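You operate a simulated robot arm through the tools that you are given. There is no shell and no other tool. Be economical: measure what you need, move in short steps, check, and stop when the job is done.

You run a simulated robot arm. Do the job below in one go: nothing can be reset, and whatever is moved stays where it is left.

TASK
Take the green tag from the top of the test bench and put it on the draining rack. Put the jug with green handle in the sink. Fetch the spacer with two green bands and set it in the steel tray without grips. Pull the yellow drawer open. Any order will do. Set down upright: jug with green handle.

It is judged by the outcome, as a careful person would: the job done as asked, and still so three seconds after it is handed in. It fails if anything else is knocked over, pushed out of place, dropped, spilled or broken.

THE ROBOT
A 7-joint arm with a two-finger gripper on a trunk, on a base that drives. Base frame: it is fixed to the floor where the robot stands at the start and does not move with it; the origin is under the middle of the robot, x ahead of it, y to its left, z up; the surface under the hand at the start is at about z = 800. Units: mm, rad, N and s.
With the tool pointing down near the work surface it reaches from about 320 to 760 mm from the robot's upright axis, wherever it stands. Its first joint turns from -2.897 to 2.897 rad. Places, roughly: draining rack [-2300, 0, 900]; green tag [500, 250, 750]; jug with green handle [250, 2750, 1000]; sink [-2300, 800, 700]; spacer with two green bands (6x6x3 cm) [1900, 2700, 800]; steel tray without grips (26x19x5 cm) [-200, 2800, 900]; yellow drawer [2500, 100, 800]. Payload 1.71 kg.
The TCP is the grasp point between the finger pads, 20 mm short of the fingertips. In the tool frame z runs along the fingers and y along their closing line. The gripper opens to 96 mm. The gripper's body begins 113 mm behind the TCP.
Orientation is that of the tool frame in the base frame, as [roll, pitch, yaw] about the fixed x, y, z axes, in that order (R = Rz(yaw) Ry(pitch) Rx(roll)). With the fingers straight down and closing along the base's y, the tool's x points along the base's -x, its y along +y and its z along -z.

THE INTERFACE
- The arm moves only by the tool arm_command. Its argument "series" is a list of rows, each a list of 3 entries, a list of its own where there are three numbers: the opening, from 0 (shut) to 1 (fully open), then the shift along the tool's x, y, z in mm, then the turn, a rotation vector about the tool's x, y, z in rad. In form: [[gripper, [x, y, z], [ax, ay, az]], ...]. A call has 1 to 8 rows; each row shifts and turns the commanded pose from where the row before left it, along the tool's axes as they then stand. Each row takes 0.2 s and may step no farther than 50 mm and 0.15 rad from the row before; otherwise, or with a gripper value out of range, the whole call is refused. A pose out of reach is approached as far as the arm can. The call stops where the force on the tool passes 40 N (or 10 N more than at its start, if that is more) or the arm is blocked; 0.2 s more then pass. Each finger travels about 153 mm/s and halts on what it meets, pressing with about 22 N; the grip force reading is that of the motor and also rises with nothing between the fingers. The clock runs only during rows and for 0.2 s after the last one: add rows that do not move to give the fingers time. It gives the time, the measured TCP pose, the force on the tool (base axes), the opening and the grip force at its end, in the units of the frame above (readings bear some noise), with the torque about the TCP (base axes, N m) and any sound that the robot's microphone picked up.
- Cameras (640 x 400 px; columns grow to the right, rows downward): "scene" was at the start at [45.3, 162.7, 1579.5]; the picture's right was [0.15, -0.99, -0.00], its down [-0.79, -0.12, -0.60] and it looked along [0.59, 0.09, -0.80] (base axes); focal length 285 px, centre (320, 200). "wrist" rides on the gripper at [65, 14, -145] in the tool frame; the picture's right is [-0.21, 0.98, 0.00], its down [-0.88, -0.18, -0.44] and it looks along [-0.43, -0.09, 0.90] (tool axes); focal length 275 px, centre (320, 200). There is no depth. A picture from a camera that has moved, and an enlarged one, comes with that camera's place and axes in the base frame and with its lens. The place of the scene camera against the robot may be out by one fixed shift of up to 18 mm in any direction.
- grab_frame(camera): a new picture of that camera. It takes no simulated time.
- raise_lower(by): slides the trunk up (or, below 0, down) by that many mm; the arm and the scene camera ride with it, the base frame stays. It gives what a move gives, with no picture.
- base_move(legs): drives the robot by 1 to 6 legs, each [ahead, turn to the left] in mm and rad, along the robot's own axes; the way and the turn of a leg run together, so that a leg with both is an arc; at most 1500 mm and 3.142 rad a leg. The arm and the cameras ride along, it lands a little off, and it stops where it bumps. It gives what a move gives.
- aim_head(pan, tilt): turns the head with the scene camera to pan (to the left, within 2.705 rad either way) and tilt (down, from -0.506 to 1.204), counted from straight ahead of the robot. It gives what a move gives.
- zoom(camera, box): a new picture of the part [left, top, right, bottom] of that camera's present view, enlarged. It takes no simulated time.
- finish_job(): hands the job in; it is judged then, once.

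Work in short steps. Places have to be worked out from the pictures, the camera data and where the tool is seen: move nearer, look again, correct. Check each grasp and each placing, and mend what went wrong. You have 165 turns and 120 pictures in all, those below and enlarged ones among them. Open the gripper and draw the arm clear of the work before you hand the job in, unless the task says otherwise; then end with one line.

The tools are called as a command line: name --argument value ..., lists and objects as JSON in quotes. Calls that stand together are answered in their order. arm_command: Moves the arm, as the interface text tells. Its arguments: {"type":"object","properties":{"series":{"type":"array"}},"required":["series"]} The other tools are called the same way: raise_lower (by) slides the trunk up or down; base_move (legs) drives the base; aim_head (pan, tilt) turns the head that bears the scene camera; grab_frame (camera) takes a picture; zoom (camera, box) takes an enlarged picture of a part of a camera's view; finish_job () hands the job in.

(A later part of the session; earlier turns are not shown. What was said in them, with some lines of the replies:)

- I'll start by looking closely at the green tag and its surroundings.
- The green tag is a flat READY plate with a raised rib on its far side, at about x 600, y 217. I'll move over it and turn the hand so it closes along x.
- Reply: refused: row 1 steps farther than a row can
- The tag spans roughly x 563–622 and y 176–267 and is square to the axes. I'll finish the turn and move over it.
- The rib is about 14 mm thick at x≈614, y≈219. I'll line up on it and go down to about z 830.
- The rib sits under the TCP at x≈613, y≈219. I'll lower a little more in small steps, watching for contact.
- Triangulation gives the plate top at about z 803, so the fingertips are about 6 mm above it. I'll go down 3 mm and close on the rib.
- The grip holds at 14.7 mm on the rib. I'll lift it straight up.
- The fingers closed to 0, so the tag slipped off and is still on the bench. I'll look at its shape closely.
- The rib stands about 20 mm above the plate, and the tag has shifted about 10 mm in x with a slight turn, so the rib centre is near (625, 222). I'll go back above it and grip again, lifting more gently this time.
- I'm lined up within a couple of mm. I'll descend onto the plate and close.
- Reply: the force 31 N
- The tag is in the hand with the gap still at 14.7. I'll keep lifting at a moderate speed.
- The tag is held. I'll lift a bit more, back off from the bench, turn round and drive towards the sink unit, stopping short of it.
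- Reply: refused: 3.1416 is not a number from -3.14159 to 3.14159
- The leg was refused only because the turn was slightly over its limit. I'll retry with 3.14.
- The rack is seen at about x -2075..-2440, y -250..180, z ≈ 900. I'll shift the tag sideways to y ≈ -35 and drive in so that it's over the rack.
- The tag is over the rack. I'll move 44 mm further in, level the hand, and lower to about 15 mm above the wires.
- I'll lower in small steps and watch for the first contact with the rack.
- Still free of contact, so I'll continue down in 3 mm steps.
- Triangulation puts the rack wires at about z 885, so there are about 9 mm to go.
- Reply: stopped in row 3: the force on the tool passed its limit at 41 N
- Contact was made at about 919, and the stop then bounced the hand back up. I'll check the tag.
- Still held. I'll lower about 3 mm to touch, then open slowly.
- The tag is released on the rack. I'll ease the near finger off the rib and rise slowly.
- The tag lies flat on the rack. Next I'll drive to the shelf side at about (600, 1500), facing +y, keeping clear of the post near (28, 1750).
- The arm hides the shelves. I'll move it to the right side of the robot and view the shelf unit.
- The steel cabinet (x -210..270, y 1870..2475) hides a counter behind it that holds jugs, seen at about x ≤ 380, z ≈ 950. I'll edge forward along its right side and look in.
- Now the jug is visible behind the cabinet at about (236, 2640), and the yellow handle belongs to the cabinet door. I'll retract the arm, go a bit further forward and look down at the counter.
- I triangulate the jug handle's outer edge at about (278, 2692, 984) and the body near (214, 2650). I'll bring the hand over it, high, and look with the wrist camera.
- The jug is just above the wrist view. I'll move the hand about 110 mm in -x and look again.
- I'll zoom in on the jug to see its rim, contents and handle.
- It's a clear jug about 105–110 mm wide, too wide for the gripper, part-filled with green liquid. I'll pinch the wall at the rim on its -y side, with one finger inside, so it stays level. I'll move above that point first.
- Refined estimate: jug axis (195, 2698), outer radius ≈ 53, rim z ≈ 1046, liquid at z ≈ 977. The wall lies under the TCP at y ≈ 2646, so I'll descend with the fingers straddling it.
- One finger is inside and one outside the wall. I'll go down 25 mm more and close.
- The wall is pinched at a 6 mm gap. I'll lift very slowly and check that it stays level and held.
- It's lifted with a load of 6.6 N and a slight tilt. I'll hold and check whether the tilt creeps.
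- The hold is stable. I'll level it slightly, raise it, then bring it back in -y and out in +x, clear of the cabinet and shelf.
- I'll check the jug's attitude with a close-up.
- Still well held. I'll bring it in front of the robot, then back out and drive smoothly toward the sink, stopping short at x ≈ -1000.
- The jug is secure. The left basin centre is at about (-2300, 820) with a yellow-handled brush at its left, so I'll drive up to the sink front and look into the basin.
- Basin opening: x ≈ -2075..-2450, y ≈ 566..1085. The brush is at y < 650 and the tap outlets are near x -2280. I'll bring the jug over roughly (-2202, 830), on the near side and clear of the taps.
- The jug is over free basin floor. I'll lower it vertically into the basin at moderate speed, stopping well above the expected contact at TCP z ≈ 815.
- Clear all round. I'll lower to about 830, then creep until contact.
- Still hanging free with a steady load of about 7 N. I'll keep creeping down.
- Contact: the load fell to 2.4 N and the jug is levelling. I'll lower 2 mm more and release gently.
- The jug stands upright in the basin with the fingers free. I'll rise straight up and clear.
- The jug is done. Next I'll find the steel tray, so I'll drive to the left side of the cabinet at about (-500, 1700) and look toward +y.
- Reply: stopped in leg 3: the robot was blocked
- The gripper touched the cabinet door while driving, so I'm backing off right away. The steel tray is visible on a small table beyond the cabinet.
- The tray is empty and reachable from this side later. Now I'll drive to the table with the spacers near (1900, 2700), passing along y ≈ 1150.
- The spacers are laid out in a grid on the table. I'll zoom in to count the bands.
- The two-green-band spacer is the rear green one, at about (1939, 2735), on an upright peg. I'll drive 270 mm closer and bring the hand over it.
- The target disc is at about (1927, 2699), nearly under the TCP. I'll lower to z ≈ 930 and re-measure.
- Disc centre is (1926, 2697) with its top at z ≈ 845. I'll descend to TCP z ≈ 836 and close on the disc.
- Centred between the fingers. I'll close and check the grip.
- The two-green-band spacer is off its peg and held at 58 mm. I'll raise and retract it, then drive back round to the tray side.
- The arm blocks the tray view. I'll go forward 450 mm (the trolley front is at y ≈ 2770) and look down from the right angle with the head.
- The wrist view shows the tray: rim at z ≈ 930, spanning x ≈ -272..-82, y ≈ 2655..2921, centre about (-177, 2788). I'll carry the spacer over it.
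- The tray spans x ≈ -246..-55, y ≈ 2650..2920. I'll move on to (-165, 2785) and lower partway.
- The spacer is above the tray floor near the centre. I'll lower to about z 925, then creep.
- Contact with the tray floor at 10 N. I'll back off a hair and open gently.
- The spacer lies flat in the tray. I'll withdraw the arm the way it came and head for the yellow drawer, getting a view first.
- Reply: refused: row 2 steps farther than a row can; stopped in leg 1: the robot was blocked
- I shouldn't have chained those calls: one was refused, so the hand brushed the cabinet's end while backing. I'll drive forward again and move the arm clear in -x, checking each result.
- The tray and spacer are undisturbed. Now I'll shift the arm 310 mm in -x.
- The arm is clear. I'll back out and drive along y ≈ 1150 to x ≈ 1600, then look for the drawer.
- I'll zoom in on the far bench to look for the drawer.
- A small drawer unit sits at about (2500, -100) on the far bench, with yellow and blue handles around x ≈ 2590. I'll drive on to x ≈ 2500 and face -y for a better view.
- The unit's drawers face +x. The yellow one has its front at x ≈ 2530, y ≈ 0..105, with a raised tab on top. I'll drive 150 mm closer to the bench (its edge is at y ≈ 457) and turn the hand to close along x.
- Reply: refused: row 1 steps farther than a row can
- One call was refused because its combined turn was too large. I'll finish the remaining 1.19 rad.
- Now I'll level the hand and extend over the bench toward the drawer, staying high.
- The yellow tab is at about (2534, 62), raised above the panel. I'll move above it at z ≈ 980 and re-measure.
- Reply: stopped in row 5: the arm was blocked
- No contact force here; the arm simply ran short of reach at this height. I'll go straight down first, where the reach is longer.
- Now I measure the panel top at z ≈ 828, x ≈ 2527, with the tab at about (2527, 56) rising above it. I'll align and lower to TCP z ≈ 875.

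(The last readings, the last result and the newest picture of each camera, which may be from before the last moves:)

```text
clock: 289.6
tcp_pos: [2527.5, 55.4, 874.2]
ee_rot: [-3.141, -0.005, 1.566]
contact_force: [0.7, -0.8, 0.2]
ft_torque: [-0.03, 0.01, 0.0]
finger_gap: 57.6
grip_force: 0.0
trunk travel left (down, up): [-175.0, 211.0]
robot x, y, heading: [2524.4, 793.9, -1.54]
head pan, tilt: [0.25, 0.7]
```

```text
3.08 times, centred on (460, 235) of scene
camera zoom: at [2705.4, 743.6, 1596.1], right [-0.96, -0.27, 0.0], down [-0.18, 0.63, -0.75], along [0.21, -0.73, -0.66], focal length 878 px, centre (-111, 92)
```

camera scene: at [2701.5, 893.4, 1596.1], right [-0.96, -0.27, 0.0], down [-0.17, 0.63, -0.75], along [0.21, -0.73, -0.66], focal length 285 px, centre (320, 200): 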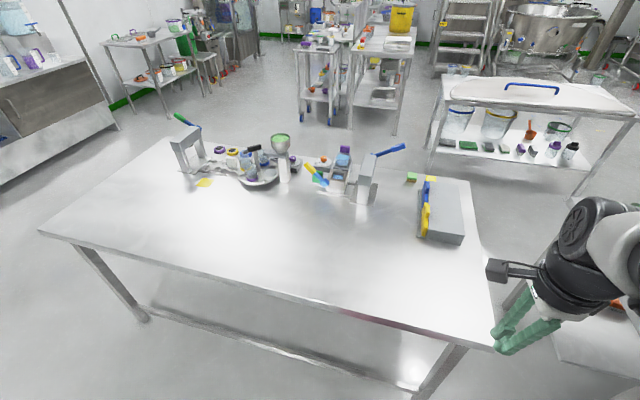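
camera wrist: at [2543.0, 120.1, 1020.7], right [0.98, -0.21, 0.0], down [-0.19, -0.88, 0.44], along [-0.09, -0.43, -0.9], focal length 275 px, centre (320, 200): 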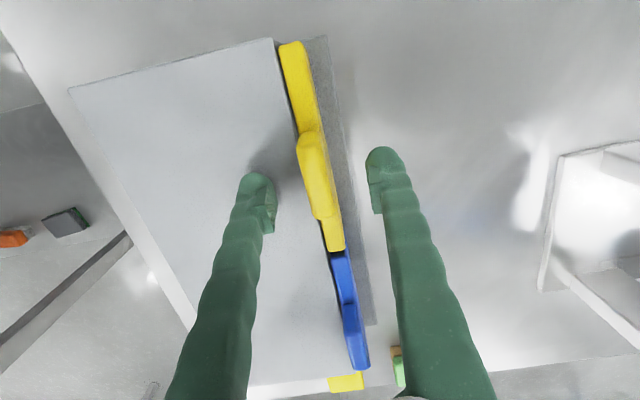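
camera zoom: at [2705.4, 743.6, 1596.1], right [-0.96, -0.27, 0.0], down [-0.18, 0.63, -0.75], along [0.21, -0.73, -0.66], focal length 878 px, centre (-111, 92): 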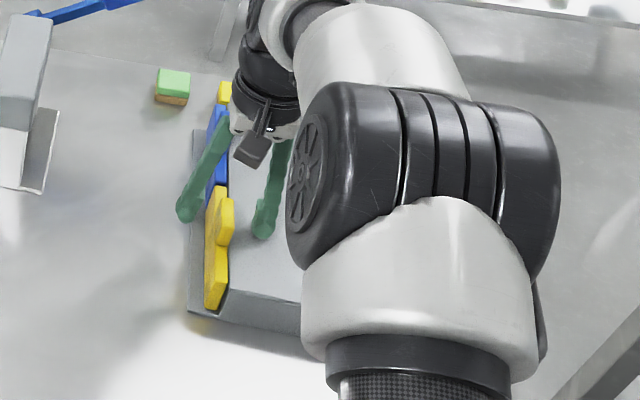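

Well aligned. I'll descend in small steps until the tips are just above the box top.

arm_command --series '[[0.6, [0, 0, 5], [0, 0, 0]], [0.6, [0, 0, 5], [0, 0, 0]], [0.6, [0, 0, 4], [0, 0, 0]], [0.6, [0, 0, 0], [0, 0, 0]]]'

grab_frame --camera "wrist"

```text
clock: 290.2
tcp_pos: [2527.3, 67.3, 883.9]
ee_rot: [-3.141, 0.023, 1.567]
contact_force: [-0.5, 0.6, -1.3]
ft_torque: [-0.01, -0.01, 0.01]
finger_gap: 57.7
grip_force: 0.1
trunk travel left (down, up): [-175.0, 211.0]
robot x, y, heading: [2521.8, 792.0, -1.545]
head pan, tilt: [0.25, 0.7]
stopped in row 3: the force on the tool passed its limit at 44 N (the readings are from after the stop); the commanded pose is now the measured one
```

```text
19 pictures are left
camera wrist: at [2542.7, 134.2, 1027.5], right [0.98, -0.21, 0.01], down [-0.19, -0.87, 0.46], along [-0.09, -0.46, -0.89], focal length 275 px, centre (320, 200)
```

wrist: 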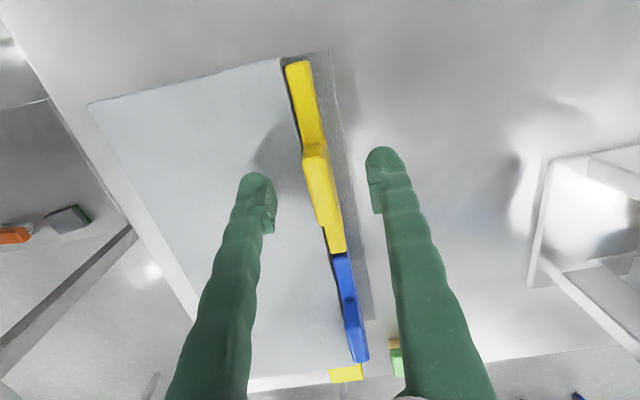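

The finger touched the box top at about tip z 845. I'll go to TCP z ≈ 871, just above it, and close on the tab.

arm_command --series '[[0.6, [-9, 0, 0], [0, 0.022, 0]], [0.6, [0, 0, 6], [0, 0, 0]], [0.6, [0, 0, 6], [0, 0, 0]], [0.6, [0, 0, 0], [0, 0, 0]]]'

arm_command --series '[[0.35, [0, 0, 0], [0, 0, 0]], [0, [0, 0, 0], [0, 0, 0]], [0, [0, 0, 0], [0, 0, 0]], [0, [0, 0, 0], [0, 0, 0]]]'

grab_frame --camera "wrist"

```text
clock: 291.2
tcp_pos: [2527.7, 57.2, 874.4]
ee_rot: [3.141, 0.005, 1.567]
contact_force: [2.6, 3.5, 20.2]
ft_torque: [0.09, 0.73, -0.14]
finger_gap: 58.2
grip_force: 0.5
trunk travel left (down, up): [-175.0, 211.0]
robot x, y, heading: [2520.6, 794.0, -1.544]
head pan, tilt: [0.25, 0.7]
```

```text
clock: 291.9
tcp_pos: [2528.3, 66.9, 883.5]
ee_rot: [-3.14, 0.018, 1.568]
contact_force: [13.3, -6.3, -14.5]
ft_torque: [0.04, -0.12, 0.05]
finger_gap: 13.4
grip_force: 22.0
trunk travel left (down, up): [-175.0, 211.0]
robot x, y, heading: [2520.3, 793.0, -1.544]
head pan, tilt: [0.25, 0.7]
stopped in row 3: the force on the tool passed its limit at 41 N (the readings are from after the stop); the commanded pose is now the measured one
```

```text
18 pictures are left
camera wrist: at [2543.4, 132.8, 1027.2], right [0.98, -0.21, 0.0], down [-0.19, -0.87, 0.46], along [-0.09, -0.45, -0.89], focal length 275 px, centre (320, 200)
```

wrist: 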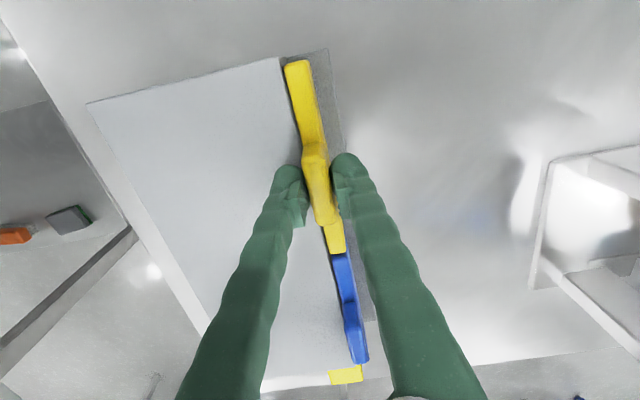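

The tab is gripped at 13.4 mm. I'll ease down 2 mm and pull in +x in small steps.

arm_command --series '[[0, [-2, 0, 3], [0, 0, 0]], [0, [0, 5, 1], [0, 0, 0]], [0, [0, 8, 0], [0, 0, 0]], [0, [0, 8, 0], [0, 0, 0]], [0, [0, 8, 0], [0, 0, 0]], [0, [0, 0, 0], [0, 0, 0]]]'

grab_frame --camera "wrist"

```text
clock: 293.3
tcp_pos: [2552.2, 65.9, 882.7]
ee_rot: [-3.139, 0.021, 1.564]
contact_force: [-1.0, 16.0, 17.3]
ft_torque: [0.58, 0.02, 0.1]
finger_gap: 13.1
grip_force: 35.1
trunk travel left (down, up): [-175.0, 211.0]
robot x, y, heading: [2521.5, 790.9, -1.551]
head pan, tilt: [0.25, 0.7]
```

```text
17 pictures are left
camera wrist: at [2567.3, 133.3, 1026.8], right [0.98, -0.21, 0.0], down [-0.19, -0.87, 0.46], along [-0.1, -0.45, -0.89], focal length 275 px, centre (320, 200)
```

wrist: 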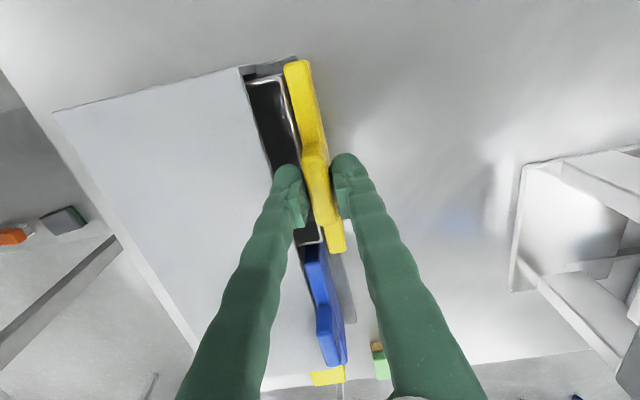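

The drawer is opening. I'll relieve the side load a little and keep pulling.

arm_command --series '[[0, [2, 6, -1], [0, 0, 0]], [0, [0, 9, 0], [0, 0, 0]], [0, [0, 9, 0], [0, 0, 0]], [0, [0, 9, 0], [0, 0, 0]], [0, [0, 9, 0], [0, 0, 0]], [0, [0, 0, 0], [0, 0, 0]]]'

```text
clock: 294.7
tcp_pos: [2595.0, 66.0, 883.1]
ee_rot: [-3.138, 0.022, 1.563]
contact_force: [0.7, -3.4, 11.2]
ft_torque: [-0.39, -0.07, 0.1]
finger_gap: 13.1
grip_force: 34.9
trunk travel left (down, up): [-175.0, 211.0]
robot x, y, heading: [2519.5, 792.8, -1.55]
head pan, tilt: [0.25, 0.7]
```

It moved smoothly to x 2595. I'll continue.

arm_command --series '[[0, [0, 8, 0], [0, 0, 0]], [0, [0, 8, 0], [0, 0, 0]], [0, [0, 8, 0], [0, 0, 0]], [0, [0, 8, 0], [0, 0, 0]], [0, [0, 0, 0], [0, 0, 0]]]'

grab_frame --camera "wrist"

```text
clock: 295.9
tcp_pos: [2626.8, 67.2, 883.0]
ee_rot: [-3.14, 0.021, 1.565]
contact_force: [0.9, -3.7, 16.8]
ft_torque: [0.25, -0.01, 0.07]
finger_gap: 12.8
grip_force: 34.7
trunk travel left (down, up): [-175.0, 211.0]
robot x, y, heading: [2525.8, 794.2, -1.548]
head pan, tilt: [0.25, 0.7]
```

```text
16 pictures are left
camera wrist: at [2642.7, 133.2, 1026.6], right [0.98, -0.21, 0.0], down [-0.19, -0.87, 0.46], along [-0.1, -0.45, -0.89], focal length 275 px, centre (320, 200)
```

wrist: 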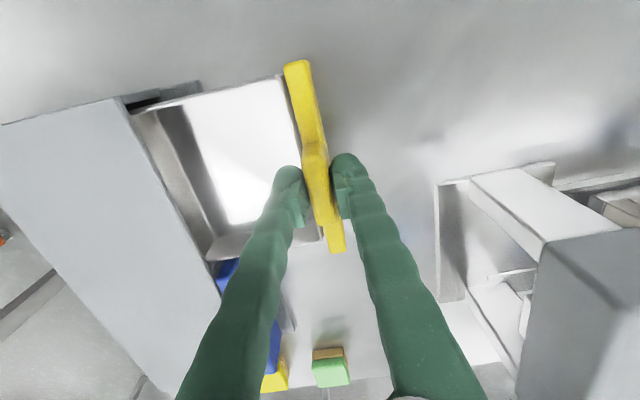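

The drawer is out about 100 mm, with its interior and back wall visible. That's clearly open, so I'll release and rise straight up.

arm_command --series '[[0.2, [0, 0, 0], [0, 0, 0]], [0.35, [0, 0, 0], [0, 0, 0]], [0.45, [0, 0, 0], [0, 0, 0]], [0.45, [0, 0, -15], [0, 0, 0]], [0.45, [0, 0, -30], [0, 0, 0]], [0.45, [0, 0, -40], [0, 0, 0]], [0.45, [0, 0, 0], [0, 0, 0]]]'

grab_frame --camera "wrist"

```text
clock: 297.5
tcp_pos: [2625.7, 67.9, 966.7]
ee_rot: [-3.137, 0.019, 1.564]
contact_force: [0.8, -0.7, 1.4]
ft_torque: [0.02, 0.02, 0.01]
finger_gap: 43.4
grip_force: 0.0
trunk travel left (down, up): [-175.0, 211.0]
robot x, y, heading: [2525.4, 791.4, -1.545]
head pan, tilt: [0.25, 0.7]
```

```text
15 pictures are left
camera wrist: at [2641.7, 134.0, 1110.7], right [0.98, -0.21, 0.0], down [-0.19, -0.87, 0.46], along [-0.1, -0.45, -0.89], focal length 275 px, centre (320, 200)
```

wrist: 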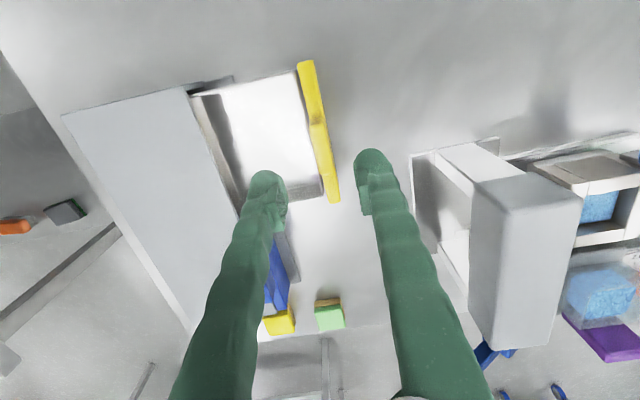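

The drawer stays open. I'll draw the arm back clear and take a last look.

arm_command --series '[[0.45, [0, 0, -40], [0, 0, 0]], [0.45, [35, 0, -15], [0, 0, 0]], [0.45, [45, 0, 0], [0, 0, 0]], [0.45, [45, 0, 0], [0, 0, 0]], [0.45, [45, 0, 0], [0, 0, 0]], [0.45, [45, 0, 0], [0, 0, 0]], [0.45, [45, 0, 0], [0, 0, 0]], [0.45, [0, 0, 0], [0, 0, 0]]]'

base_move --legs '[[-300, 0]]'

grab_frame --camera "scene"

```text
clock: 299.3
tcp_pos: [2627.9, 330.4, 1018.1]
ee_rot: [-3.138, 0.02, 1.564]
contact_force: [0.8, 0.3, -0.1]
ft_torque: [0.02, 0.0, -0.01]
finger_gap: 43.1
grip_force: 0.1
trunk travel left (down, up): [-175.0, 211.0]
robot x, y, heading: [2523.5, 791.7, -1.55]
head pan, tilt: [0.25, 0.7]
```

```text
clock: 301.5
tcp_pos: [2620.6, 630.9, 1018.7]
ee_rot: [-3.138, 0.022, 1.563]
contact_force: [0.7, 0.8, 0.3]
ft_torque: [-0.12, 0.0, 0.01]
finger_gap: 43.2
grip_force: 0.1
trunk travel left (down, up): [-175.0, 211.0]
robot x, y, heading: [2512.6, 1085.8, -1.547]
head pan, tilt: [0.25, 0.7]
```

```text
14 pictures are left
camera scene: at [2697.9, 1045.7, 1596.2], right [-0.96, -0.27, 0.0], down [-0.17, 0.63, -0.76], along [0.21, -0.73, -0.66], focal length 285 px, centre (320, 200)
```

scene: 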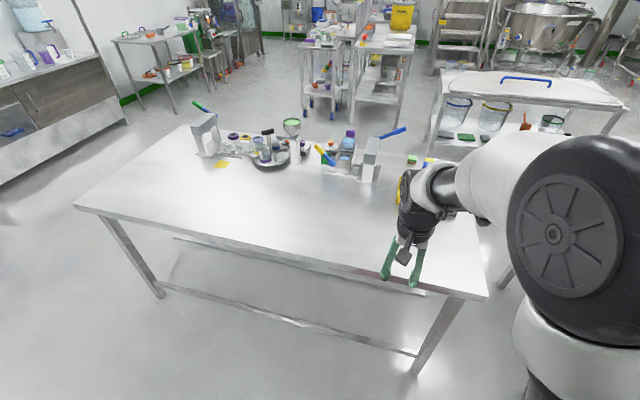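

All four parts have been placed and seen, and the arm is clear with the gripper open.

finish_job

```text
The job is handed in.
```

The green tag is on the draining rack, the green-handled jug is upright in the sink, the two-green-band spacer is in the grip-free steel tray, and the yellow drawer is pulled out about 100 mm; the hand bumped the steel cabinet near the tray twice while driving, with nothing seen out of place afterwards.
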